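You operate a simulated robot arm through the tools that you are given. There is no shell and no other tool. Be economical: measure what you need, move in short steps, check, and stop when the job is done.

The job below is to be done with a simulated robot arm. You get a single attempt, and the scene is never put back.

Task
Put the medium walnut carton on the lower shelf of the bucket bench. Open the tray bench drawer, take the teal block and put it in the inside of the tray bench drawer and shut the drawer again. Stack the mini tray that says "walnuts" from the top of the low grey cabinet on top of the mini tray marked "hazels". Put the big blue tub on the top of the store bench away on the top of the bucket bench. Switch the brake lever off. Switch the tower switch on. Do these in any order. Set down upright: teal block. The brake lever goes to its stop.

It is judged by the outcome, as a careful person would: the job done as asked, and still so three seconds after it is handed in. It fails if anything else is knocked over, pushed out of place, dropped, spilled or broken.

Robot
A 6-joint arm with a two-finger gripper on a trunk, on a base that drives. Base frame: it is fixed to the floor where the robot stands at the start and does not move with it; the origin is under the middle of the robot, x ahead of it, y to its left, z up; the surface under the hand at the start is at about z = 0.86. Readings come in m, rad, newtons and seconds.
Its first joint turns from -2.897 to 2.897 rad. Places, roughly: big blue tub (30x24x11 cm) [0.7, 4.7, 0.9]; brake lever [0.2, 2.6, 0.8]; inside of the tray bench drawer [0.6, -0.5, 0.7]; lower shelf of the bucket bench [0.6, 0.5, 0.3]; medium walnut carton [0.75, 0, 1]; mini tray [-4, 8.75, 1]; teal block (5x4x5 cm) [0.7, -0.7, 0.9]; top of the bucket bench [0.6, 0.5, 0.9]; tower switch [-1.6, 1.2, 1.9]; tray bench drawer [0.5, -0.5, 0.8]. Payload 1.71 kg.
The tool frame sits at the grasp point between the pads (the TCP): z along the fingers, y along the line on which they close. The tips reach 0.02 m beyond it. The gripper opens to 0.096 m. The gripper's body begins 0.113 m behind the TCP.
Orientation is that of the tool frame in the base frame, as [roll, pitch, yaw] about the fixed x, y, z axes, in that order (R = Rz(yaw) Ry(pitch) Rx(roll)). With the fingers straight down and closing along the base's y, the tool's x points along the base's -x, its y along +y and its z along -z.

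Tools
- The arm moves only by the tool step_arm. Its argument "plan" is text: rows parted by semicolons, each of 7 numbers parted by spaces: the turn, a rotation vector about the base's x, y, z in units of 180 degrees (1.0 is 180 degrees), then the shift along the base's x, y, z in units of 400 mm (1.0 is 400 mm), then the opening, from 0 (shut) to 1 (fully open). In form: wx wy wz tx ty tz grip; .... A call has 1 to 10 rows; each row is the pose to reach, as a shift and turn from the pose commanded when the call began. A call with a number of a shift or a turn outside -1 to 1 is refused whole. A row lasts 0.2 s, in which the tool goes at most 0.05 m and 0.15 rad; a call with a longer step from one row to the next is refused whole, and so is a gripper value outside its range. A pose out of reach is approached as far as the arm can. The call stops where the force on the tool passes 40 N (or 10 N more than at its start, if that is more) or the arm is blocked; 0.2 s more then pass. The fingers move at their own pace (about 0.045 m/s each) and stop on an object; they squeeze with about 31 N. The grip force told is the motor's: it shows also when the fingers shut on nothing. Time passes only in rows, and 0.2 s behind the last, so rows that repeat a pose let the fingers close. It gives the time, the measured TCP pose, the force on the tool (base axes), the opening and the grip force at its end, in the units of the frame above (readings bear some noise), with the torque about the TCP (base axes, N m) and any sound that the robot's microphone picked up.
- Cameras (640 x 400 px; columns grow to the right, rows downward): "scene" is now at [0.0682, 0.1525, 1.5261]; the picture's right is [-0.63, -0.78, 0.01], its down [-0.54, 0.42, -0.73] and it looks along [0.57, -0.46, -0.68] (base axes); focal length 229 px, centre (320, 200). "wrist" rides on the gripper at [0.066, 0.014, -0.145] in the tool frame; the picture's right is [-0.21, 0.98, 0.00], its down [-0.88, -0.18, -0.45] and it looks along [-0.44, -0.09, 0.90] (tool axes); focal length 275 px, centre (320, 200). There is no depth. A picture from a camera that has moved, and an enlarged one, comes with that camera's place and axes in the base frame and with its lens. The place of the scene camera against the robot may be out by one fixed shift of up to 0.018 m in any direction.
- snapshot(camera): a new picture of that camera. It takes no simulated time.
- slide_trunk(by): slides the trunk up (or, below 0, down) by that many m; the arm and the scene camera ride with it, the base frame stays. It gives what a move gives, with no picture.
- base_move(legs): drives the robot by 1 to 6 legs, each [ahead, turn to the left] in m and rad, along the robot's own axes; the way and the turn of a leg run together, so that a leg with both is an arc; at most 1.5 m and 3.142 rad a leg. The arm and the cameras ride along, it lands a little off, and it stops where it bumps. It gives what a move gives.
- aim_head(pan, tilt): turns the head with the scene camera to pan (to the left, within 2.496 rad either way) and tilt (down, from -0.506 to 1.204), counted from straight ahead of the robot. It gives what a move gives.
- inspect(camera, box): a new picture of the part [left, top, right, bottom] of that camera's present view, enlarged. It takes no simulated time.
- close_job(): hands the job in; it is judged then, once.

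Go step by step. Nothing tells you exact positions but the pictures and the camera data: compare them with the known pose of the tool, close in by small moves and look again before you grip or let go. The budget is 186 turns and 156 pictures, counting those below and the enlarged ones. Unless the task says otherwise, let go and move clear before handing in.

The tools are called by a JSON object that holds its "name" and its "arguments". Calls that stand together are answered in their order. step_arm: Moves the arm, as the interface text tells. Its arguments: {"type":"object","properties":{"plan":{"type":"string"}},"required":["plan"]} The other tools are called the same way: slide_trunk (by) slides the trunk up or down; base_move (legs) drives the base; aim_head (pan, tilt) turns the head that bears the scene camera; snapshot (camera) takes a picture; inspect (camera, box) takes an enlarged picture of a part of a camera's view; close_job () hands the job in.

At the start:

```text
time: 0.0
tool_pos: [0.5884, -0.2003, 1.1873]
ee_rot: [3.141, -0.002, 3.141]
contact_force: [0.4, 0.3, 0.2]
wrist_torque: [-0.01, -0.01, 0.01]
finger_gap: 0.0959
grasp_force: 0.1
trunk travel left (down, up): [-0.125, 0.265]
robot x, y, heading: [-0.0018, 0.0004, 0.003]
head pan, tilt: [-0.675, 0.742]
```

scene: 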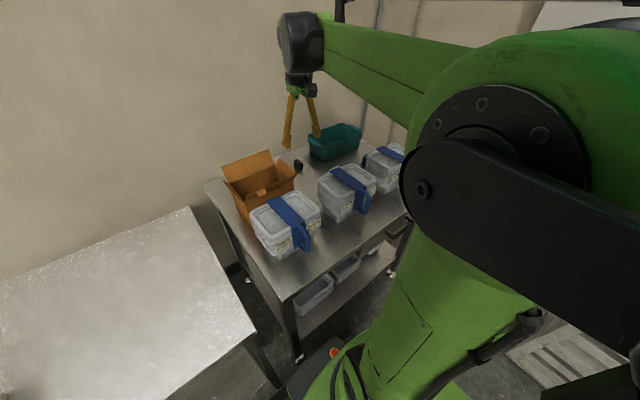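
wrist: 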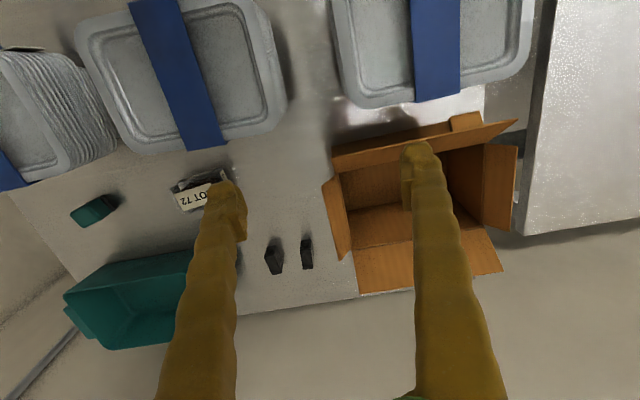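

I see the tray bench with strapped boxes, an open brown carton, a teal tray and a small teal block. I'll look around before moving.

{"name": "inspect", "arguments": {"camera": "wrist", "box": [0, 0, 640, 400]}}

{"name": "aim_head", "arguments": {"pan": 0.6, "tilt": 0.7}}

{"name": "snapshot", "arguments": {"camera": "scene"}}

{"name": "aim_head", "arguments": {"pan": 1.5, "tilt": 0.3}}

{"name": "snapshot", "arguments": {"camera": "scene"}}

{"name": "aim_head", "arguments": {"pan": 2.4, "tilt": 0.1}}

{"name": "snapshot", "arguments": {"camera": "scene"}}

```text
1.00 times, centred on (320, 200) of wrist (not enlarged: the box is as wide or as high as the picture)
camera zoom: at [0.5241, -0.1873, 1.3309], right [0.21, 0.98, 0.0], down [0.88, -0.18, 0.44], along [0.43, -0.09, -0.9], focal length 275 px, centre (320, 200)
```

zoom: 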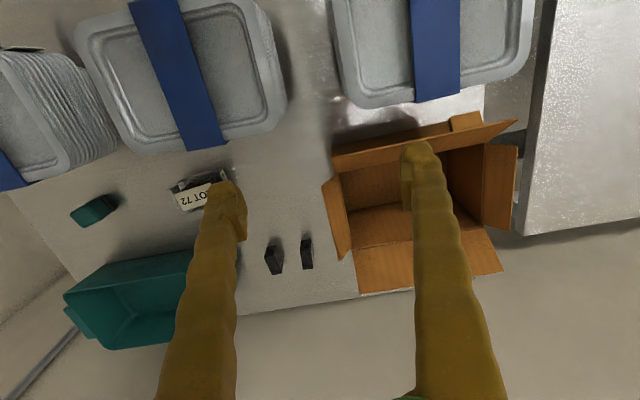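

```text
time: 1.4
tool_pos: [0.5714, -0.2002, 1.1947]
ee_rot: [3.141, 0.015, -3.141]
contact_force: [-0.9, -0.6, 0.3]
wrist_torque: [0.0, 0.03, -0.03]
finger_gap: 0.0961
grasp_force: 0.0
trunk travel left (down, up): [-0.125, 0.265]
robot x, y, heading: [-0.0017, -0.0024, -0.001]
head pan, tilt: [0.6, 0.7]
```

```text
152 pictures are left
camera scene: at [0.0735, 0.2526, 1.5294], right [0.56, -0.83, -0.01], down [-0.54, -0.36, -0.76], along [0.62, 0.43, -0.65], focal length 229 px, centre (320, 200)
```

scene: 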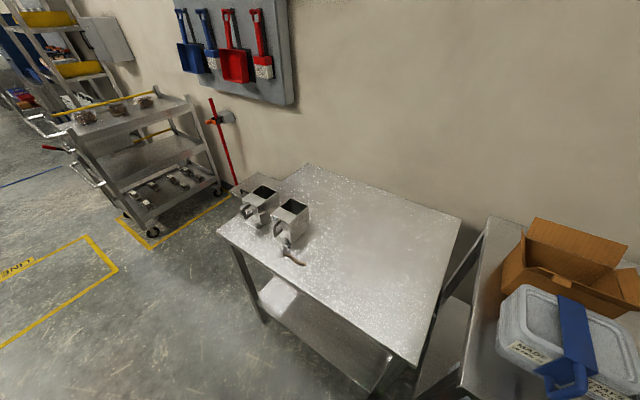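

```text
time: 2.6
tool_pos: [0.5712, -0.2007, 1.1937]
ee_rot: [-3.141, 0.015, -3.142]
contact_force: [0.4, 0.6, 0.2]
wrist_torque: [0.02, 0.04, 0.03]
finger_gap: 0.096
grasp_force: 0.1
trunk travel left (down, up): [-0.125, 0.265]
robot x, y, heading: [-0.0019, -0.0028, -0.001]
head pan, tilt: [1.499, 0.3]
```

```text
151 pictures are left
camera scene: at [0.0106, 0.2977, 1.5665], right [1.0, -0.07, -0.02], down [-0.04, -0.3, -0.95], along [0.06, 0.95, -0.3], focal length 229 px, centre (320, 200)
```

scene: 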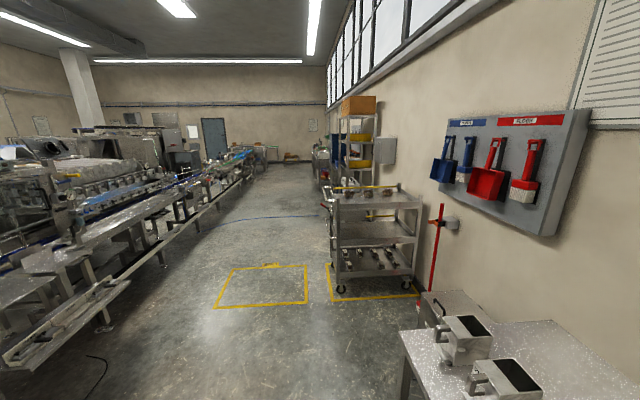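

```text
time: 3.9
tool_pos: [0.5725, -0.2001, 1.1955]
ee_rot: [-3.14, 0.016, -3.139]
contact_force: [0.0, 0.2, -0.5]
wrist_torque: [0.04, 0.0, -0.02]
finger_gap: 0.0959
grasp_force: 0.0
trunk travel left (down, up): [-0.125, 0.265]
robot x, y, heading: [0.0019, -0.0013, -0.002]
head pan, tilt: [2.4, 0.099]
```

```text
150 pictures are left
camera scene: at [-0.0637, 0.2668, 1.5864], right [0.68, 0.74, -0.01], down [0.06, -0.07, -1.0], along [-0.73, 0.67, -0.09], focal length 229 px, centre (320, 200)
```

scene: 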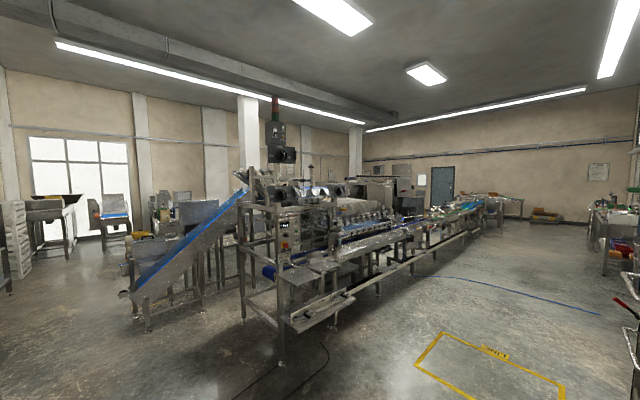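

I've seen the layout: the bucket bench ahead-left with jugs, a trolley beyond it, and the machine line to the left. Now I'll look closely at the carton and the tray bench.

{"name": "aim_head", "arguments": {"pan": -0.1, "tilt": 0.85}}

{"name": "snapshot", "arguments": {"camera": "scene"}}

{"name": "aim_head", "arguments": {"pan": -1.0, "tilt": 1.0}}

{"name": "snapshot", "arguments": {"camera": "scene"}}

```text
time: 6.1
tool_pos: [0.5708, -0.2014, 1.1945]
ee_rot: [3.142, 0.014, 3.141]
contact_force: [0.4, 0.1, -0.8]
wrist_torque: [0.0, -0.01, 0.04]
finger_gap: 0.096
grasp_force: 0.0
trunk travel left (down, up): [-0.125, 0.265]
robot x, y, heading: [-0.0012, 0.002, 0.002]
head pan, tilt: [-0.099, 0.85]
```

```text
149 pictures are left
camera scene: at [0.0809, 0.1968, 1.5171], right [-0.1, -1.0, 0.0], down [-0.76, 0.07, -0.65], along [0.65, -0.07, -0.76], focal length 229 px, centre (320, 200)
```

scene: 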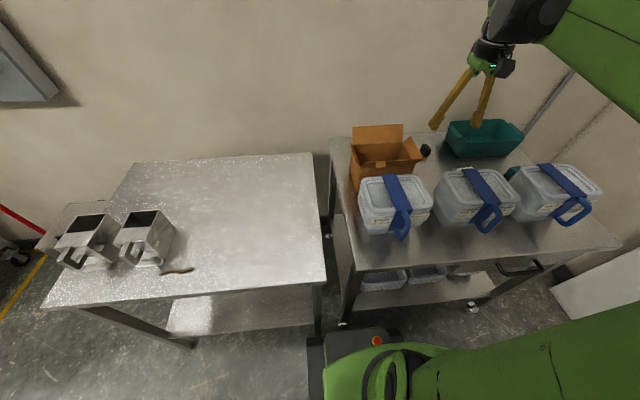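

```text
time: 7.3
tool_pos: [0.5713, -0.2016, 1.1937]
ee_rot: [3.14, 0.014, 3.141]
contact_force: [0.6, 0.6, 0.4]
wrist_torque: [-0.01, 0.04, 0.02]
finger_gap: 0.0958
grasp_force: 0.0
trunk travel left (down, up): [-0.125, 0.265]
robot x, y, heading: [0.0017, -0.0014, 0.004]
head pan, tilt: [-1.0, 1.0]
```

```text
148 pictures are left
camera scene: at [0.0406, 0.146, 1.5066], right [-0.84, -0.54, 0.01], down [-0.46, 0.71, -0.53], along [0.28, -0.45, -0.85], focal length 229 px, centre (320, 200)
```

scene: 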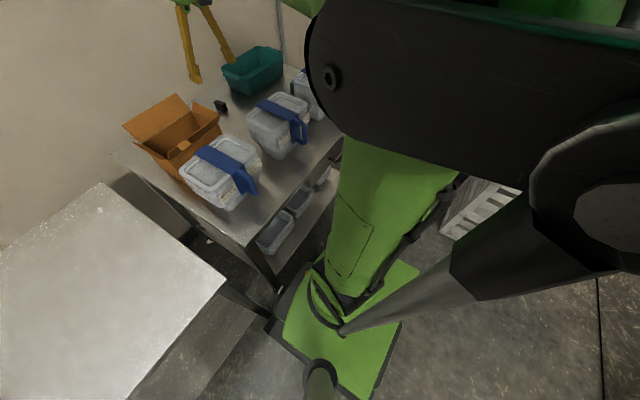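

The bucket bench spans about x 0.32–0.93, y 0.15–0.92, and the tray bench y −0.81–0.06. I'll zoom on the carton, the drawer handle and the shelf.

{"name": "aim_head", "arguments": {"pan": -0.2, "tilt": 0.7}}

{"name": "inspect", "arguments": {"camera": "scene", "box": [280, 130, 440, 230]}}

{"name": "inspect", "arguments": {"camera": "scene", "box": [400, 130, 640, 280]}}

{"name": "inspect", "arguments": {"camera": "wrist", "box": [300, 80, 540, 320]}}

```text
time: 8.4
tool_pos: [0.5714, -0.201, 1.1947]
ee_rot: [3.142, 0.014, -3.141]
contact_force: [-0.2, 0.0, 0.4]
wrist_torque: [0.01, -0.01, 0.03]
finger_gap: 0.0961
grasp_force: 0.1
trunk travel left (down, up): [-0.125, 0.265]
robot x, y, heading: [0.0008, 0.0022, 0.003]
head pan, tilt: [-0.201, 0.7]
```

```text
4.00 times, centred on (360, 180) of scene
camera zoom: at [0.0865, 0.1876, 1.5292], right [-0.2, -0.98, 0.0], down [-0.64, 0.13, -0.75], along [0.74, -0.15, -0.66], focal length 914 px, centre (160, 280)
```

zoom: 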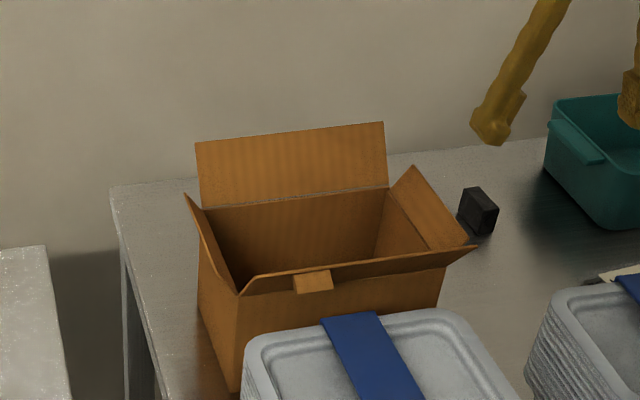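

```text
2.67 times, centred on (520, 205) of scene
camera zoom: at [0.0865, 0.1876, 1.5292], right [-0.2, -0.98, 0.0], down [-0.64, 0.13, -0.75], along [0.74, -0.15, -0.66], focal length 610 px, centre (-213, 187)
```

zoom: 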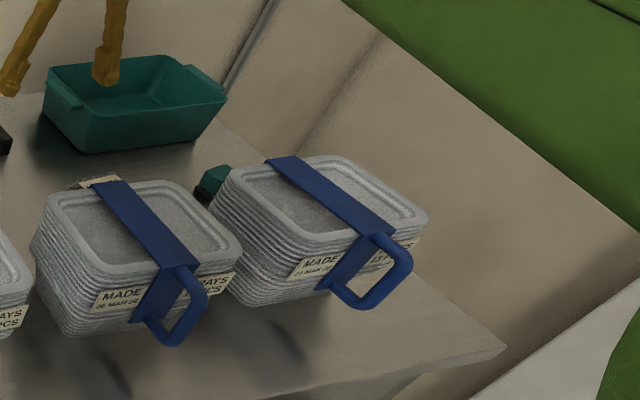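

```text
1.67 times, centred on (420, 200) of wrist
camera zoom: at [0.5047, -0.1869, 1.3381], right [0.21, 0.98, 0.0], down [0.87, -0.18, 0.46], along [0.45, -0.09, -0.89], focal length 459 px, centre (153, 200)
```

zoom: 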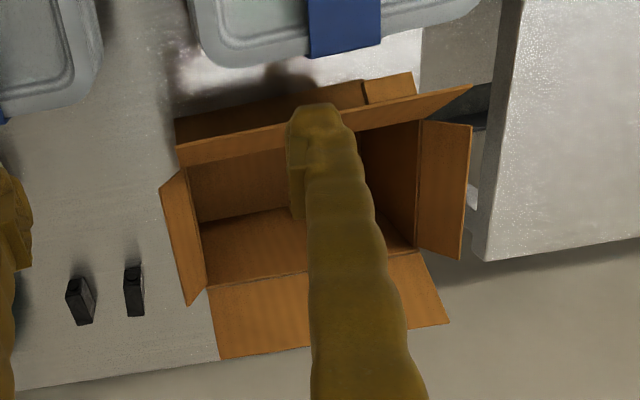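

The carton measures about 0.12×0.19×0.13 m at (0.72, −0.09), with flaps leaning outward. I'll approach the left (y+) flap with the tool tilted along it, going to a pre-grasp spot first and then looking.

{"name": "step_arm", "arguments": {"plan": "-0.03 0 0 0.045 0.1 0 0.6; -0.06 0 0 0.09 0.2 0 0.6; -0.09 0 0 0.135 0.3 0 0.6; -0.12 0 0 0.18 0.4 0 0.6; -0.15 0 0 0.225 0.5 0 0.6; -0.18 0 0 0.27 0.6 -0.03 0.6; -0.21 0 0 0.315 0.7 -0.07 0.6; -0.23 0 0 0.36 0.78 -0.1 0.6"}}

{"name": "snapshot", "arguments": {"camera": "wrist"}}

{"name": "inspect", "arguments": {"camera": "scene", "box": [240, 100, 480, 250]}}

```text
time: 10.2
tool_pos: [0.715, 0.1114, 1.1552]
ee_rot: [-2.418, 0.01, -3.133]
contact_force: [-1.1, -1.2, -0.6]
wrist_torque: [0.06, -0.03, 0.02]
finger_gap: 0.0574
grasp_force: 0.0
trunk travel left (down, up): [-0.125, 0.265]
robot x, y, heading: [-0.0002, -0.0027, 0.001]
head pan, tilt: [-0.201, 0.7]
```

```text
144 pictures are left
camera wrist: at [0.6481, 0.2174, 1.2528], right [0.21, 0.73, -0.65], down [0.87, 0.16, 0.46], along [0.45, -0.66, -0.61], focal length 275 px, centre (320, 200)
```

wrist: 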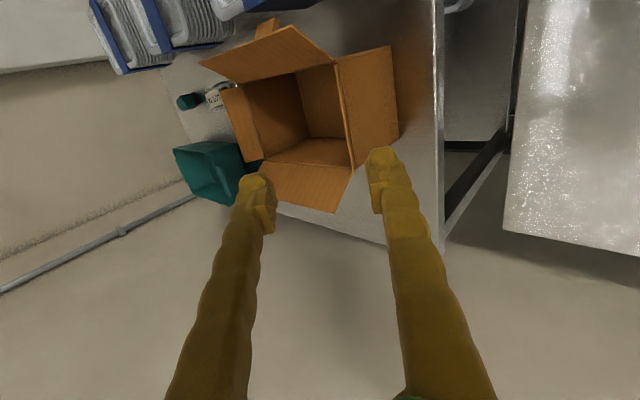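

```text
2.67 times, centred on (360, 175) of scene
camera zoom: at [0.0863, 0.1872, 1.5293], right [-0.2, -0.98, 0.0], down [-0.64, 0.13, -0.75], along [0.74, -0.15, -0.66], focal length 610 px, centre (213, 267)
```

zoom: 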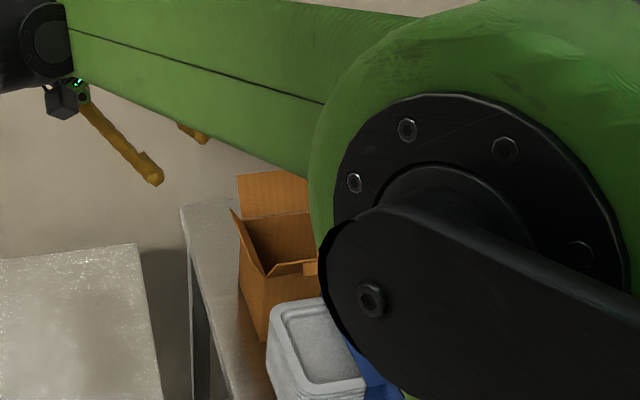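

The wrist view confirms the estimate: the left flap is seen edge-on at about column 347. I'll close in to 5 cm short of the flap grip pose.

{"name": "step_arm", "arguments": {"plan": "0 0 0 0.003 -0.04 -0.07 0.6; 0 0 0 0.006 -0.08 -0.14 0.6; 0 0 0 0.009 -0.12 -0.21 0.6; 0 0 0 0.0125 -0.158 -0.283 0.6"}}

{"name": "snapshot", "arguments": {"camera": "wrist"}}

{"name": "aim_head", "arguments": {"pan": 0.25, "tilt": 0.6}}

{"name": "inspect", "arguments": {"camera": "scene", "box": [340, 100, 580, 250]}}

```text
time: 11.2
tool_pos: [0.7198, 0.0472, 1.0418]
ee_rot: [-2.418, 0.01, -3.132]
contact_force: [0.5, -0.1, 0.5]
wrist_torque: [-0.02, 0.0, -0.01]
finger_gap: 0.0576
grasp_force: 0.1
trunk travel left (down, up): [-0.125, 0.265]
robot x, y, heading: [-0.0018, -0.0012, 0.0]
head pan, tilt: [-0.201, 0.7]
```

```text
142 pictures are left
camera wrist: at [0.6532, 0.1535, 1.1394], right [0.21, 0.74, -0.65], down [0.87, 0.16, 0.46], along [0.45, -0.66, -0.61], focal length 275 px, centre (320, 200)
```

wrist: 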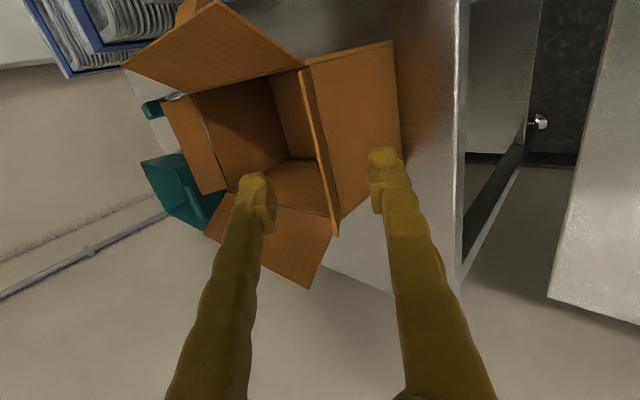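

```text
time: 12.2
tool_pos: [0.7196, 0.049, 1.0425]
ee_rot: [-2.419, 0.011, -3.131]
contact_force: [0.5, -0.4, 0.4]
wrist_torque: [0.02, 0.05, -0.04]
finger_gap: 0.0575
grasp_force: 0.1
trunk travel left (down, up): [-0.125, 0.265]
robot x, y, heading: [0.004, -0.0016, -0.001]
head pan, tilt: [0.25, 0.6]
```

```text
2.67 times, centred on (460, 175) of scene
camera zoom: at [0.0892, 0.2264, 1.5378], right [0.25, -0.97, 0.0], down [-0.56, -0.14, -0.82], along [0.79, 0.2, -0.58], focal length 610 px, centre (-53, 267)
```

zoom: 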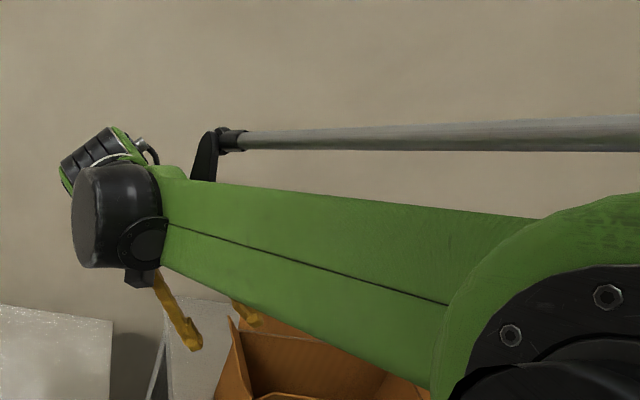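

The flap sits midway between the fingers. Advancing 5 cm along the tool axis and looking again.

{"name": "step_arm", "arguments": {"plan": "0 0 0 0 -0.041 -0.047 0.6; 0 0 0 0 -0.083 -0.094 0.6"}}

{"name": "snapshot", "arguments": {"camera": "wrist"}}

```text
time: 12.8
tool_pos: [0.7201, 0.016, 1.0036]
ee_rot: [-2.42, 0.011, -3.131]
contact_force: [-0.4, 0.1, 0.3]
wrist_torque: [-0.02, 0.0, -0.01]
finger_gap: 0.0575
grasp_force: 0.1
trunk travel left (down, up): [-0.125, 0.265]
robot x, y, heading: [-0.0004, 0.0006, 0.002]
head pan, tilt: [0.25, 0.6]
```

```text
140 pictures are left
camera wrist: at [0.6531, 0.1204, 1.1019], right [0.2, 0.74, -0.65], down [0.87, 0.16, 0.46], along [0.45, -0.66, -0.61], focal length 275 px, centre (320, 200)
```

wrist: 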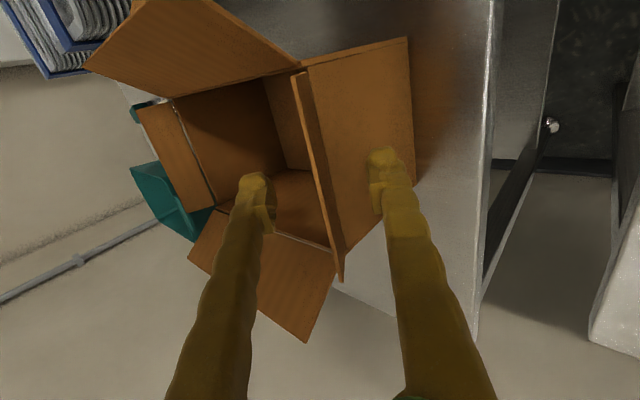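

The fingers straddle the flap at its middle. Closing the gripper now.

{"name": "step_arm", "arguments": {"plan": "0 0 0 0 0 0 0; 0 0 0 0 0 0 0; 0 0 0 0 0 0 0; 0 0 0 0 0 0 0; 0 0 0 0 0 0 0"}}

{"name": "snapshot", "arguments": {"camera": "wrist"}}

```text
time: 13.9
tool_pos: [0.7201, 0.0148, 1.0043]
ee_rot: [-2.42, 0.01, -3.129]
contact_force: [1.1, -0.3, 0.3]
wrist_torque: [0.02, 0.02, 0.07]
finger_gap: 0.006
grasp_force: 30.9
trunk travel left (down, up): [-0.125, 0.265]
robot x, y, heading: [0.0023, 0.0014, 0.002]
head pan, tilt: [0.25, 0.6]
```

```text
139 pictures are left
camera wrist: at [0.6533, 0.1202, 1.1021], right [0.21, 0.74, -0.65], down [0.87, 0.16, 0.46], along [0.45, -0.66, -0.61], focal length 275 px, centre (320, 200)
```

wrist: 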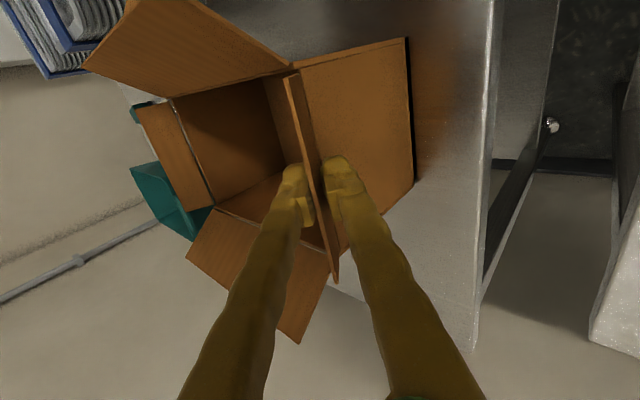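

Gripped, with a 6 mm gap and 31 N. I'll lift slightly and check that it holds.

{"name": "step_arm", "arguments": {"plan": "0 0 0 0 0 0.05 0; 0 0 0 0 0 0.1 0; 0 0 0 0 0 0.2 0; 0 0 0 0 0 0.3 0"}}

{"name": "snapshot", "arguments": {"camera": "wrist"}}

{"name": "aim_head", "arguments": {"pan": -0.1, "tilt": 0.7}}

{"name": "snapshot", "arguments": {"camera": "scene"}}

```text
time: 14.9
tool_pos: [0.7202, 0.0131, 1.1233]
ee_rot: [-2.419, 0.007, -3.13]
contact_force: [0.4, -0.2, -1.6]
wrist_torque: [0.05, 0.01, -0.03]
finger_gap: 0.0058
grasp_force: 31.3
trunk travel left (down, up): [-0.125, 0.265]
robot x, y, heading: [-0.0005, 0.0008, 0.001]
head pan, tilt: [0.25, 0.6]
```

```text
138 pictures are left
camera wrist: at [0.6537, 0.1203, 1.2218], right [0.21, 0.74, -0.65], down [0.87, 0.16, 0.46], along [0.45, -0.66, -0.61], focal length 275 px, centre (320, 200)
```

wrist: 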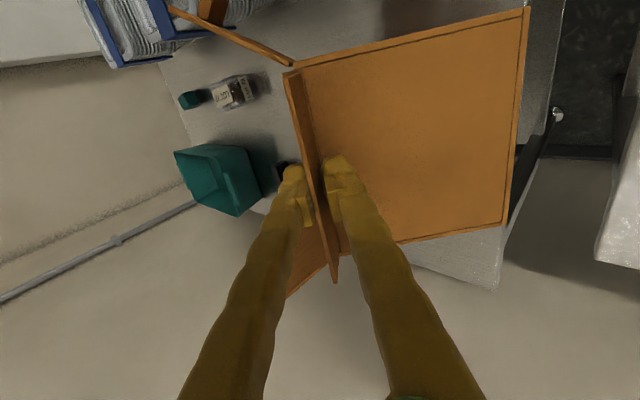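

```text
time: 15.8
tool_pos: [0.7204, 0.0155, 1.1234]
ee_rot: [-2.419, 0.011, -3.13]
contact_force: [-0.6, 0.7, -0.4]
wrist_torque: [0.06, -0.01, -0.03]
finger_gap: 0.006
grasp_force: 31.2
trunk travel left (down, up): [-0.125, 0.265]
robot x, y, heading: [-0.0003, -0.0036, -0.0]
head pan, tilt: [-0.099, 0.7]
```

```text
137 pictures are left
camera scene: at [0.0881, 0.1963, 1.5292], right [-0.1, -1.0, 0.0], down [-0.65, 0.06, -0.75], along [0.75, -0.08, -0.66], focal length 229 px, centre (320, 200)
```

scene: 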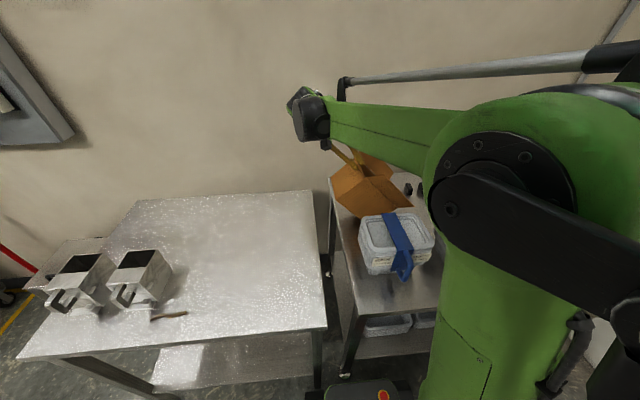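

The carton is very light, and its flap is hinged, so it hangs tilted from the grip. I can lower it corner first and let it settle flat. First I'll raise it clear and back the base away.

{"name": "step_arm", "arguments": {"plan": "0 0 0 0 0 0.1 0; 0 0 0 0 0 0.2 0; 0 0 0 0 0 0.3 0; 0 0 0 0 0 0.4 0; 0 0 0 -0.05 0 0.5 0; 0 0 0 -0.1 0 0.55 0; 0 0 0 -0.15 0 0.55 0"}}

{"name": "aim_head", "arguments": {"pan": 2.4, "tilt": 0.7}}

{"name": "snapshot", "arguments": {"camera": "scene"}}

{"name": "aim_head", "arguments": {"pan": -2.4, "tilt": 0.5}}

{"name": "snapshot", "arguments": {"camera": "scene"}}

```text
time: 17.4
tool_pos: [0.6597, 0.0151, 1.3442]
ee_rot: [-2.418, 0.008, -3.132]
contact_force: [-0.1, -0.3, -2.0]
wrist_torque: [0.05, 0.03, -0.02]
finger_gap: 0.0059
grasp_force: 31.2
trunk travel left (down, up): [-0.125, 0.265]
robot x, y, heading: [-0.0006, -0.0011, 0.004]
head pan, tilt: [-0.099, 0.7]
```

```text
time: 19.6
tool_pos: [0.6612, 0.0143, 1.3443]
ee_rot: [-2.418, 0.01, -3.134]
contact_force: [-0.1, 0.1, -1.3]
wrist_torque: [0.07, 0.04, -0.03]
finger_gap: 0.006
grasp_force: 31.2
trunk travel left (down, up): [-0.125, 0.265]
robot x, y, heading: [-0.0033, -0.0016, -0.003]
head pan, tilt: [2.4, 0.7]
```

```text
136 pictures are left
camera scene: at [-0.0591, 0.2621, 1.5315], right [0.68, 0.74, -0.01], down [0.46, -0.44, -0.77], along [-0.57, 0.52, -0.64], focal length 229 px, centre (320, 200)
```

scene: 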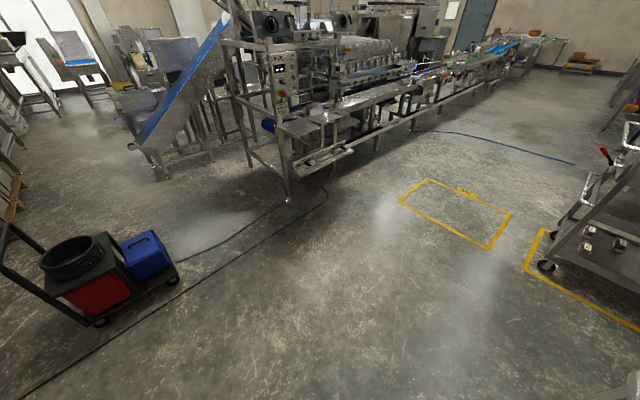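

```text
time: 23.4
tool_pos: [0.6608, 0.0141, 1.345]
ee_rot: [-2.419, 0.01, -3.132]
contact_force: [0.1, 0.3, -1.8]
wrist_torque: [0.05, 0.01, -0.01]
finger_gap: 0.006
grasp_force: 30.8
trunk travel left (down, up): [-0.125, 0.265]
robot x, y, heading: [0.0036, -0.0003, 0.003]
head pan, tilt: [-2.4, 0.499]
```

```text
135 pictures are left
camera scene: at [-0.0633, 0.1432, 1.5493], right [-0.68, 0.74, 0.01], down [0.34, 0.32, -0.88], along [-0.65, -0.59, -0.47], focal length 229 px, centre (320, 200)
```

scene: 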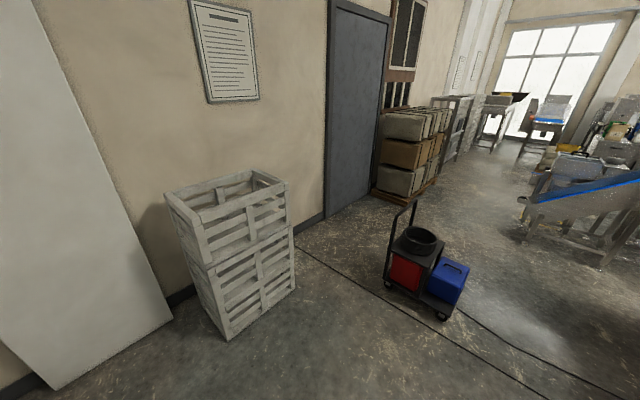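

The floor behind is clear down to the cleaning cart at about x = −1.4. I'll back off 0.5 m and shift left 0.5 m to face the bucket bench.

{"name": "base_move", "arguments": {"legs": [[-0.5, 0], [0, 1.571], [0.5, 0], [0, -1.571]]}}

{"name": "aim_head", "arguments": {"pan": 0.2, "tilt": 0.8}}

{"name": "snapshot", "arguments": {"camera": "scene"}}

{"name": "snapshot", "arguments": {"camera": "wrist"}}

```text
time: 42.5
tool_pos: [0.1585, 0.5014, 1.343]
ee_rot: [-2.419, 0.01, -3.136]
contact_force: [0.6, 0.0, -1.2]
wrist_torque: [0.03, 0.0, -0.01]
finger_gap: 0.0059
grasp_force: 30.7
trunk travel left (down, up): [-0.125, 0.265]
robot x, y, heading: [-0.5014, 0.4996, -0.007]
head pan, tilt: [-2.4, 0.499]
```

```text
time: 44.8
tool_pos: [0.1397, 0.5014, 1.3532]
ee_rot: [-2.418, 0.025, -3.137]
contact_force: [-1.0, -0.7, -0.6]
wrist_torque: [0.04, 0.01, -0.02]
finger_gap: 0.0059
grasp_force: 30.7
trunk travel left (down, up): [-0.125, 0.265]
robot x, y, heading: [-0.4994, 0.4944, -0.009]
head pan, tilt: [0.201, 0.799]
```

```text
134 pictures are left
camera scene: at [-0.4184, 0.7168, 1.5211], right [0.19, -0.98, 0.0], down [-0.71, -0.14, -0.69], along [0.67, 0.14, -0.73], focal length 229 px, centre (320, 200)
```

scene: 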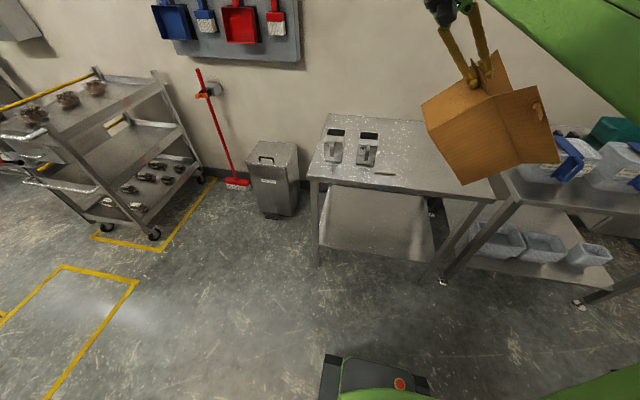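

```text
133 pictures are left
camera wrist: at [0.0715, 0.6073, 1.4504], right [0.22, 0.74, -0.64], down [0.86, 0.16, 0.48], along [0.45, -0.66, -0.6], focal length 275 px, centre (320, 200)
```

wrist: 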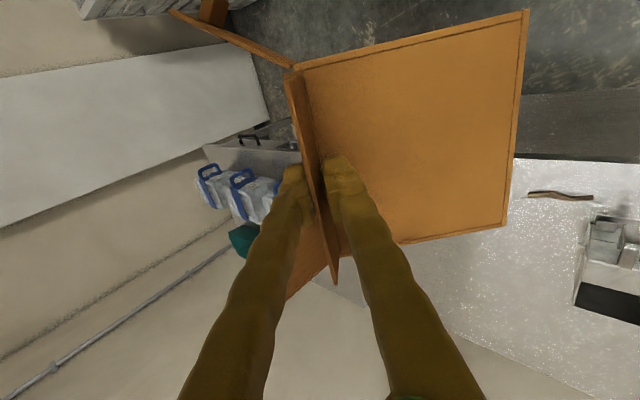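

The bucket bench's lower shelf is empty, with its front edge at x≈0.32, y 0.25–0.87. I'll yaw the tool 90° so it points toward the shelf.

{"name": "step_arm", "arguments": {"plan": "0 0 0.045 0 0 0 0; 0 0 0.09 0 0 0 0; 0 0 0.135 0 0 0 0; 0 0 0.18 0 0 0 0; 0 0 0.225 0 0 0 0; 0 0 0.27 0 0 0 0; 0 0 0.315 0 0 0 0; 0 0 0.36 0 0 0 0; 0 0 0.405 0 0 0 0; 0 0 0.45 0 0 0 0"}}

{"name": "step_arm", "arguments": {"plan": "0 0 0.045 0 0 0 0; 0 0 0.05 0 0 0 0"}}

{"name": "snapshot", "arguments": {"camera": "scene"}}

```text
time: 47.0
tool_pos: [0.1393, 0.5019, 1.3542]
ee_rot: [-2.419, 0.026, -1.722]
contact_force: [0.5, -0.5, -2.1]
wrist_torque: [-0.02, 0.09, -0.05]
finger_gap: 0.006
grasp_force: 31.0
trunk travel left (down, up): [-0.125, 0.265]
robot x, y, heading: [-0.5019, 0.4967, -0.003]
head pan, tilt: [0.201, 0.799]
```

```text
time: 47.6
tool_pos: [0.1399, 0.5018, 1.3529]
ee_rot: [-2.418, 0.024, -1.565]
contact_force: [0.8, 0.2, -1.8]
wrist_torque: [0.03, 0.06, -0.02]
finger_gap: 0.0062
grasp_force: 31.2
trunk travel left (down, up): [-0.125, 0.265]
robot x, y, heading: [-0.499, 0.4944, -0.007]
head pan, tilt: [0.201, 0.799]
```

```text
132 pictures are left
camera scene: at [-0.4186, 0.7168, 1.5211], right [0.19, -0.98, 0.0], down [-0.71, -0.14, -0.69], along [0.67, 0.14, -0.73], focal length 229 px, centre (320, 200)
```

scene: 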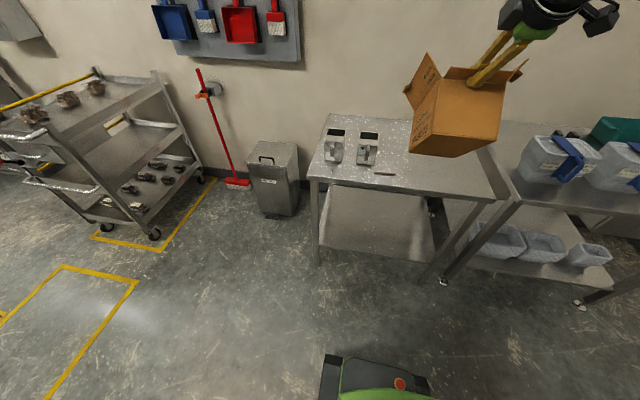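

The tool now points toward the bench with the carton hanging. I'll lower the trunk and arm in front of the bench.

{"name": "slide_trunk", "arguments": {"by": -0.12}}

{"name": "step_arm", "arguments": {"plan": "0 0 0 0 0 -0.1 0; 0 0 0 0 0 -0.2 0; 0 0 0 0 0 -0.3 0; 0 0 0 0 0 -0.4 0; 0 0 0 0 0 -0.5 0; 0 0 0 0 0 -0.6 0; 0 0 0 0 0 -0.7 0; 0 0 0 0 0 -0.8 0"}}

{"name": "snapshot", "arguments": {"camera": "scene"}}

```text
time: 49.1
tool_pos: [0.1392, 0.502, 1.2347]
ee_rot: [-2.42, 0.026, -1.568]
contact_force: [-0.5, 0.3, -2.5]
wrist_torque: [-0.01, 0.04, 0.02]
finger_gap: 0.0061
grasp_force: 30.8
trunk travel left (down, up): [-0.005, 0.385]
robot x, y, heading: [-0.5017, 0.4933, -0.006]
head pan, tilt: [0.201, 0.799]
```

```text
time: 51.0
tool_pos: [0.1213, 0.5025, 0.9134]
ee_rot: [-2.43, 0.026, -1.565]
contact_force: [-99.3, 0.3, 13.8]
wrist_torque: [0.18, 2.53, -0.11]
finger_gap: 0.0281
grasp_force: 34.8
trunk travel left (down, up): [-0.005, 0.385]
robot x, y, heading: [-0.4997, 0.4957, -0.005]
head pan, tilt: [0.201, 0.799]
stopped in row 8: the force on the tool passed its limit at 116 N (the readings are from after the stop); the commanded pose is now the measured one
```

```text
131 pictures are left
camera scene: at [-0.4724, 0.717, 1.403], right [0.2, -0.98, 0.0], down [-0.69, -0.14, -0.71], along [0.7, 0.14, -0.7], focal length 229 px, centre (320, 200)
```

scene: 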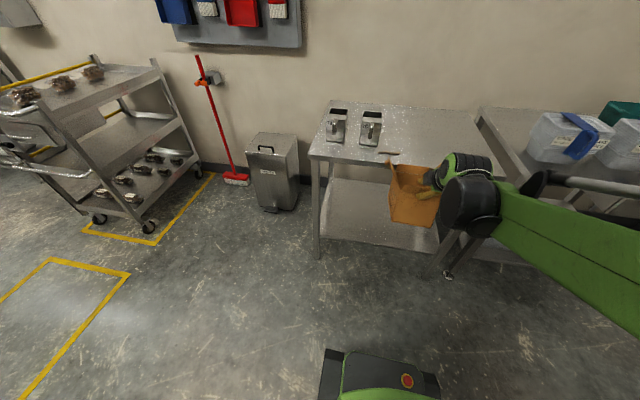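

The motion stopped on contact, probably the carton meeting the bench edge. I'll look closely.

{"name": "inspect", "arguments": {"camera": "scene", "box": [360, 130, 520, 230]}}

{"name": "snapshot", "arguments": {"camera": "wrist"}}

```text
4.00 times, centred on (440, 180) of scene
camera zoom: at [-0.4724, 0.717, 1.403], right [0.2, -0.98, 0.0], down [-0.69, -0.14, -0.71], along [0.7, 0.14, -0.7], focal length 914 px, centre (-160, 280)
```

zoom: 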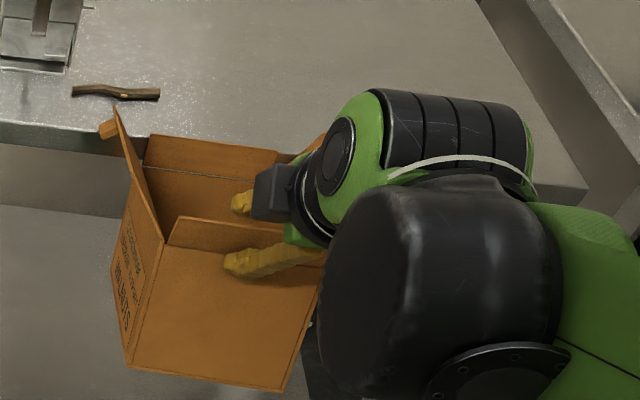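

```text
129 pictures are left
camera wrist: at [0.0185, 0.4333, 1.0119], right [-0.74, 0.22, -0.63], down [-0.16, 0.86, 0.48], along [0.65, 0.46, -0.61], focal length 275 px, centre (320, 200)
```

wrist: 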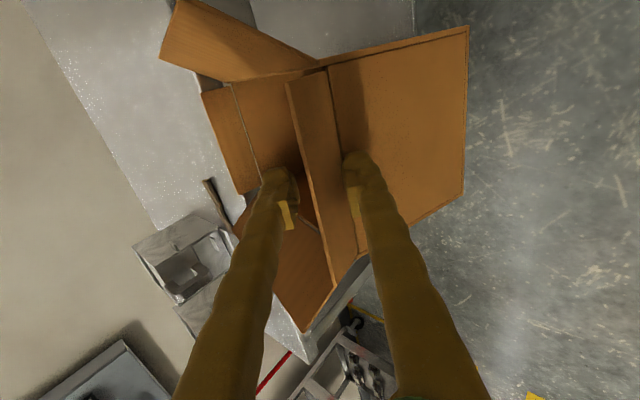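

The carton's leading flap pressed on the bench edge. I'll back straight away from the bench, holding the grip.

{"name": "step_arm", "arguments": {"plan": "0 0 0 -0.05 0 0 0; 0 0 0 -0.1 0 0 0; 0 0 0 -0.15 0 0 0; 0 0 0 -0.2 0 0 0; 0 0 0 -0.25 0 0 0"}}

{"name": "snapshot", "arguments": {"camera": "wrist"}}

{"name": "inspect", "arguments": {"camera": "scene", "box": [300, 80, 620, 280]}}

```text
time: 52.2
tool_pos: [0.0292, 0.5025, 0.9136]
ee_rot: [-2.427, 0.026, -1.565]
contact_force: [0.2, -1.0, -2.2]
wrist_torque: [-0.02, 0.1, -0.03]
finger_gap: 0.0058
grasp_force: 31.3
trunk travel left (down, up): [-0.005, 0.385]
robot x, y, heading: [-0.5053, 0.4959, -0.003]
head pan, tilt: [0.201, 0.799]
```

```text
128 pictures are left
camera wrist: at [-0.0744, 0.433, 1.0114], right [-0.74, 0.22, -0.64], down [-0.16, 0.86, 0.48], along [0.65, 0.45, -0.61], focal length 275 px, centre (320, 200)
```

wrist: 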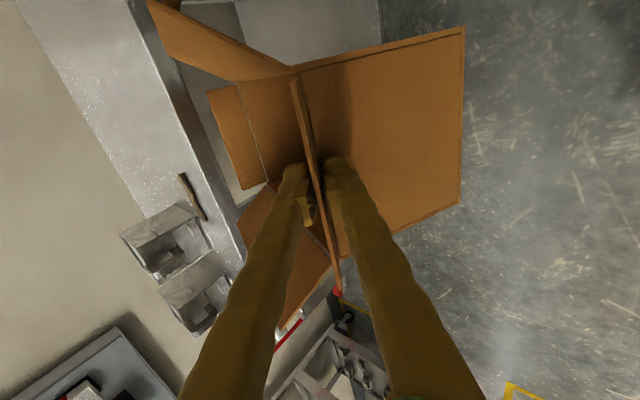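

```text
2.00 times, centred on (460, 180) of scene
camera zoom: at [-0.4578, 0.717, 1.4024], right [0.2, -0.98, 0.0], down [-0.7, -0.14, -0.7], along [0.69, 0.14, -0.71], focal length 457 px, centre (40, 240)
```

zoom: 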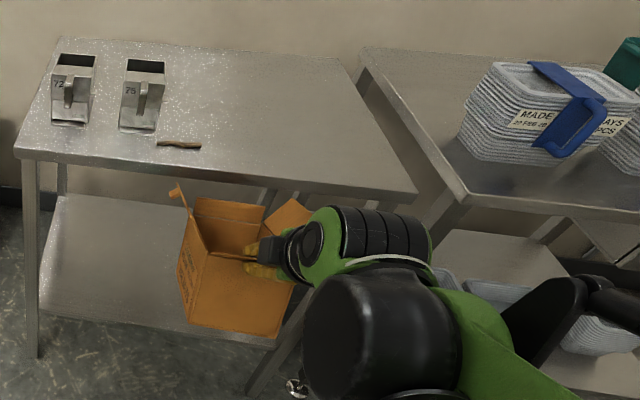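

The carton recovered, still held with no load. I'll continue lowering well clear of the bench front.

{"name": "step_arm", "arguments": {"plan": "0 0 0 0 0 -0.1 0; 0 0 0 0 0 -0.2 0; 0 0 0 0 0 -0.3 0; 0 0 0 0 0 -0.4 0; 0 0 0 0 0 -0.5 0; 0 0 0 0 0 -0.6 0; 0 0 0 0 0 -0.7 0; 0 0 0 0 0 -0.8 0"}}

{"name": "inspect", "arguments": {"camera": "scene", "box": [300, 120, 620, 320]}}

{"name": "snapshot", "arguments": {"camera": "wrist"}}

```text
time: 54.0
tool_pos: [0.0566, 0.5006, 0.6707]
ee_rot: [-2.437, 0.026, -1.566]
contact_force: [0.1, 0.4, -2.3]
wrist_torque: [0.02, 0.11, 0.01]
finger_gap: 0.006
grasp_force: 31.0
out of reach, approached as far as the arm can: row 6, 7, 8
trunk travel left (down, up): [-0.005, 0.385]
robot x, y, heading: [-0.5032, 0.4963, -0.006]
head pan, tilt: [0.201, 0.799]
```

```text
2.00 times, centred on (460, 220) of scene
camera zoom: at [-0.4217, 0.7168, 1.4011], right [0.2, -0.98, 0.0], down [-0.71, -0.14, -0.69], along [0.67, 0.14, -0.73], focal length 457 px, centre (40, 160)
```

zoom: 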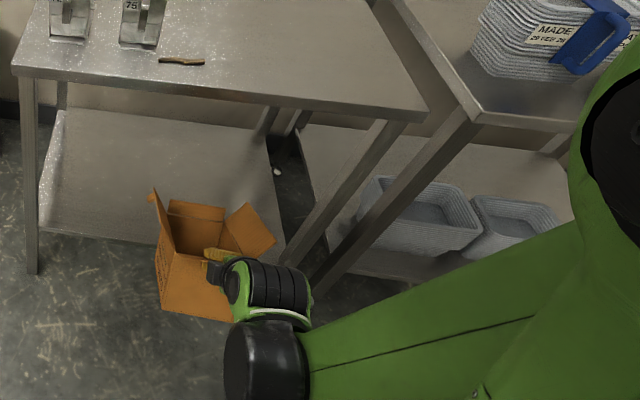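

```text
125 pictures are left
camera wrist: at [-0.0459, 0.4321, 0.7684], right [-0.75, 0.22, -0.63], down [-0.15, 0.86, 0.48], along [0.65, 0.45, -0.61], focal length 275 px, centre (320, 200)
```

wrist: 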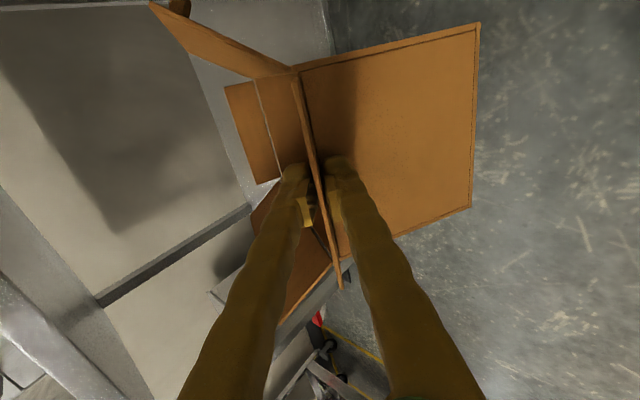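

The tool is too close to the robot for this height. I'll back the base off so the arm can extend while lowering.

{"name": "base_move", "arguments": {"legs": [[-0.35, 0]]}}

{"name": "step_arm", "arguments": {"plan": "0 0 0 0.1 0 0 0; 0 0 0 0.2 0 0 0; 0 0 0 0.3 0 0 0; 0 0 0 0.4 0 0 0; 0 0 0 0.5 0 -0.04 0; 0 0 0 0.6 0 -0.1 0; 0 0 0 0.65 0 -0.2 0; 0 0 0 0.65 0 -0.27 0"}}

{"name": "inspect", "arguments": {"camera": "scene", "box": [300, 40, 620, 240]}}

```text
time: 56.9
tool_pos: [-0.2932, 0.5021, 0.6696]
ee_rot: [-2.433, 0.027, -1.566]
contact_force: [0.1, 0.1, -1.8]
wrist_torque: [0.02, 0.08, -0.01]
finger_gap: 0.0058
grasp_force: 31.1
trunk travel left (down, up): [-0.005, 0.385]
robot x, y, heading: [-0.8531, 0.5012, -0.005]
head pan, tilt: [0.201, 0.799]
```

```text
time: 58.7
tool_pos: [-0.0439, 0.5006, 0.5685]
ee_rot: [-2.422, 0.027, -1.565]
contact_force: [-0.8, 0.5, -0.8]
wrist_torque: [0.02, 0.11, -0.02]
finger_gap: 0.0058
grasp_force: 30.8
trunk travel left (down, up): [-0.005, 0.385]
robot x, y, heading: [-0.8524, 0.497, -0.004]
head pan, tilt: [0.201, 0.799]
```

```text
2.00 times, centred on (460, 140) of scene
camera zoom: at [-0.7723, 0.7185, 1.4011], right [0.19, -0.98, 0.0], down [-0.71, -0.14, -0.69], along [0.67, 0.14, -0.73], focal length 457 px, centre (40, 320)
```

zoom: 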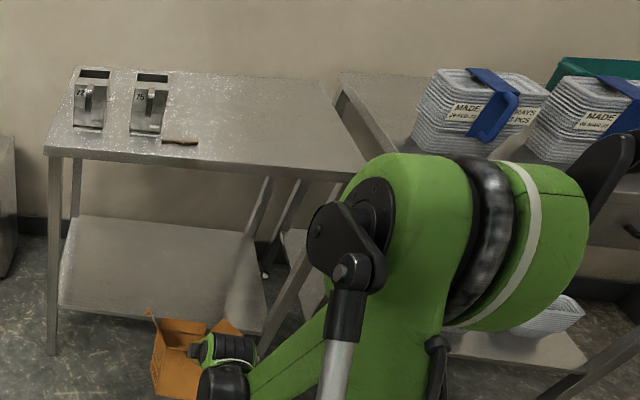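

The TCP is at z 0.57, which puts the carton's lowest corner at about 0.35, above the shelf. I'll drive forward so the carton enters over the shelf, in two legs with a check.

{"name": "base_move", "arguments": {"legs": [[0.3, 0]]}}

{"name": "inspect", "arguments": {"camera": "scene", "box": [300, 80, 620, 280]}}

{"name": "snapshot", "arguments": {"camera": "wrist"}}

```text
time: 61.3
tool_pos: [0.2585, 0.5004, 0.5699]
ee_rot: [-2.42, 0.025, -1.565]
contact_force: [0.1, 0.4, -1.7]
wrist_torque: [0.03, 0.09, -0.01]
finger_gap: 0.006
grasp_force: 30.9
trunk travel left (down, up): [-0.005, 0.385]
robot x, y, heading: [-0.5477, 0.4958, -0.006]
head pan, tilt: [0.201, 0.799]
```

```text
2.00 times, centred on (460, 180) of scene
camera zoom: at [-0.4691, 0.7167, 1.4011], right [0.19, -0.98, 0.0], down [-0.71, -0.14, -0.69], along [0.67, 0.14, -0.73], focal length 457 px, centre (40, 240)
```

zoom: 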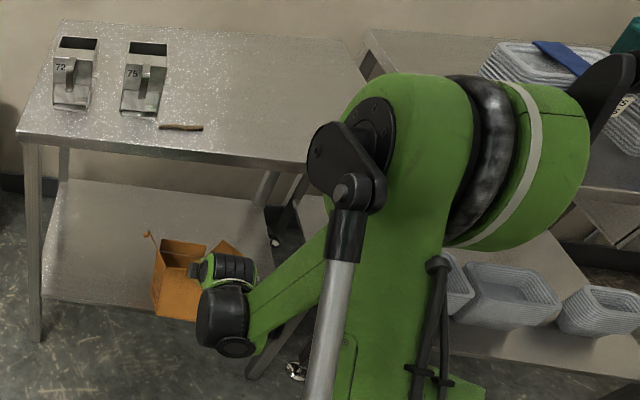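

```text
122 pictures are left
camera wrist: at [0.1548, 0.4313, 0.6661], right [-0.74, 0.22, -0.64], down [-0.16, 0.86, 0.48], along [0.66, 0.45, -0.6], focal length 275 px, centre (320, 200)
```

wrist: 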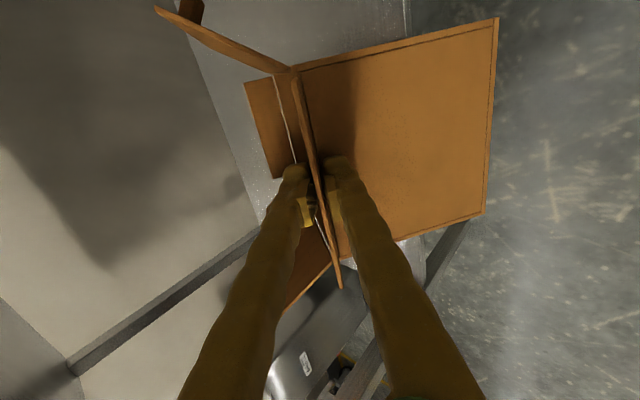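

It's entering cleanly. Another 0.18 m forward.

{"name": "base_move", "arguments": {"legs": [[0.18, 0]]}}

{"name": "snapshot", "arguments": {"camera": "wrist"}}

{"name": "inspect", "arguments": {"camera": "scene", "box": [300, 120, 540, 270]}}

```text
time: 63.1
tool_pos: [0.4318, 0.4991, 0.5811]
ee_rot: [-2.403, 0.027, -1.563]
contact_force: [-0.6, -0.2, -2.1]
wrist_torque: [-0.02, 0.09, -0.03]
finger_gap: 0.0061
grasp_force: 31.1
trunk travel left (down, up): [-0.005, 0.385]
robot x, y, heading: [-0.3718, 0.4972, -0.003]
head pan, tilt: [0.201, 0.799]
```

```text
121 pictures are left
camera wrist: at [0.3258, 0.4306, 0.6763], right [-0.73, 0.22, -0.65], down [-0.17, 0.86, 0.48], along [0.67, 0.45, -0.59], focal length 275 px, centre (320, 200)
```

wrist: 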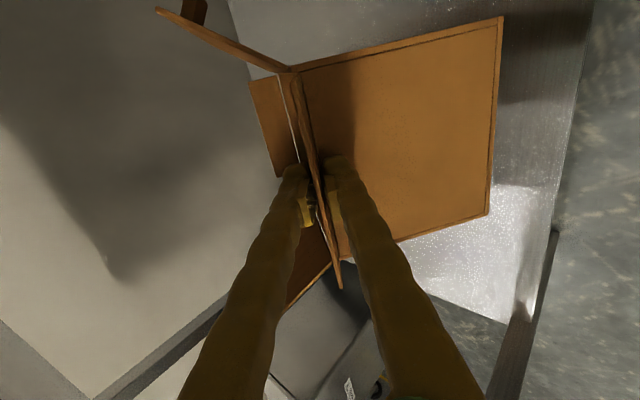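

```text
2.67 times, centred on (420, 195) of scene
camera zoom: at [-0.2881, 0.7159, 1.4011], right [0.19, -0.98, 0.0], down [-0.71, -0.14, -0.69], along [0.67, 0.14, -0.73], focal length 610 px, centre (53, 213)
```

zoom: 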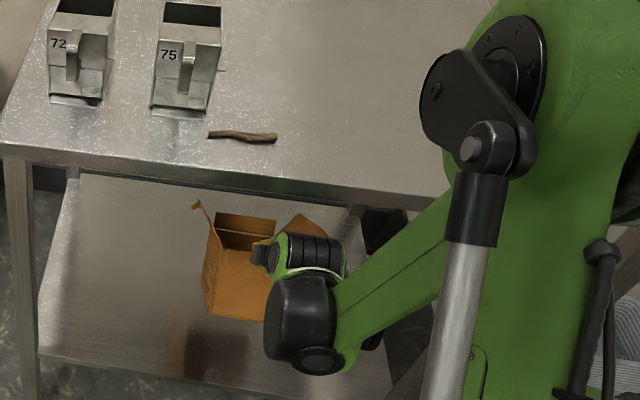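

The carton is fully over the shelf. Lowering gradually.

{"name": "step_arm", "arguments": {"plan": "0 0 0 0 0 -0.06 0; 0 0 0 0 0 -0.12 0"}}

{"name": "snapshot", "arguments": {"camera": "wrist"}}

{"name": "inspect", "arguments": {"camera": "scene", "box": [320, 160, 480, 260]}}

```text
time: 63.7
tool_pos: [0.4222, 0.4993, 0.5469]
ee_rot: [-2.392, 0.025, -1.565]
contact_force: [-0.8, -1.1, -1.4]
wrist_torque: [0.0, 0.06, 0.0]
finger_gap: 0.0061
grasp_force: 30.7
trunk travel left (down, up): [-0.005, 0.385]
robot x, y, heading: [-0.3686, 0.4954, -0.005]
head pan, tilt: [0.201, 0.799]
```

```text
119 pictures are left
camera wrist: at [0.3143, 0.4312, 0.639], right [-0.72, 0.22, -0.66], down [-0.17, 0.86, 0.47], along [0.68, 0.45, -0.58], focal length 275 px, centre (320, 200)
```

wrist: 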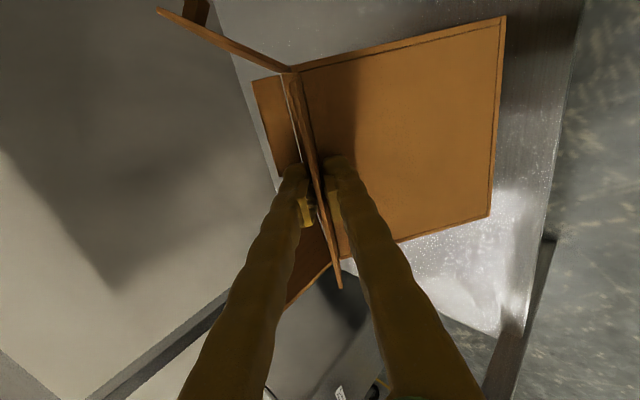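

```text
4.00 times, centred on (400, 210) of scene
camera zoom: at [-0.2887, 0.7159, 1.4011], right [0.19, -0.98, 0.0], down [-0.71, -0.14, -0.69], along [0.67, 0.14, -0.73], focal length 914 px, centre (0, 160)
```

zoom: 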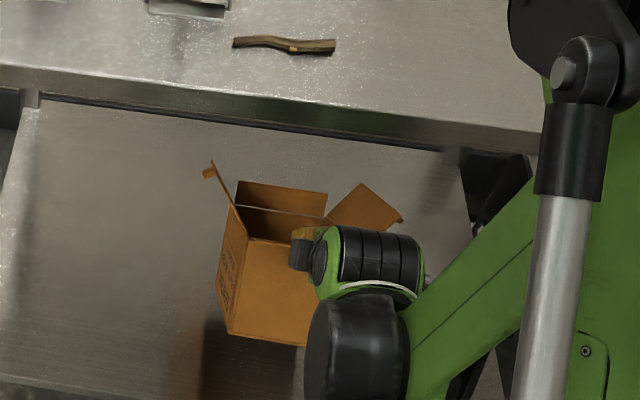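

Continuing down in small steps, watching for contact.

{"name": "step_arm", "arguments": {"plan": "0 0 0 0 0 -0.04 0; 0 0 0 0 0 -0.08 0; 0 0 0 0 0 -0.12 0"}}

{"name": "snapshot", "arguments": {"camera": "wrist"}}

```text
time: 64.5
tool_pos: [0.4357, 0.4997, 0.5066]
ee_rot: [-2.393, 0.024, -1.564]
contact_force: [-0.7, 0.2, -0.2]
wrist_torque: [-0.07, -0.03, 0.0]
finger_gap: 0.006
grasp_force: 30.5
out of reach, approached as far as the arm can: row 2, 3
trunk travel left (down, up): [-0.005, 0.385]
robot x, y, heading: [-0.3671, 0.4943, -0.004]
head pan, tilt: [0.201, 0.799]
```

```text
117 pictures are left
camera wrist: at [0.3281, 0.4308, 0.6002], right [-0.72, 0.22, -0.66], down [-0.17, 0.86, 0.47], along [0.67, 0.45, -0.58], focal length 275 px, centre (320, 200)
```

wrist: 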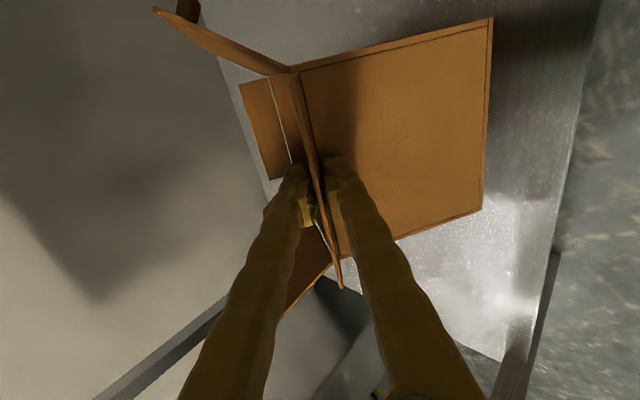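

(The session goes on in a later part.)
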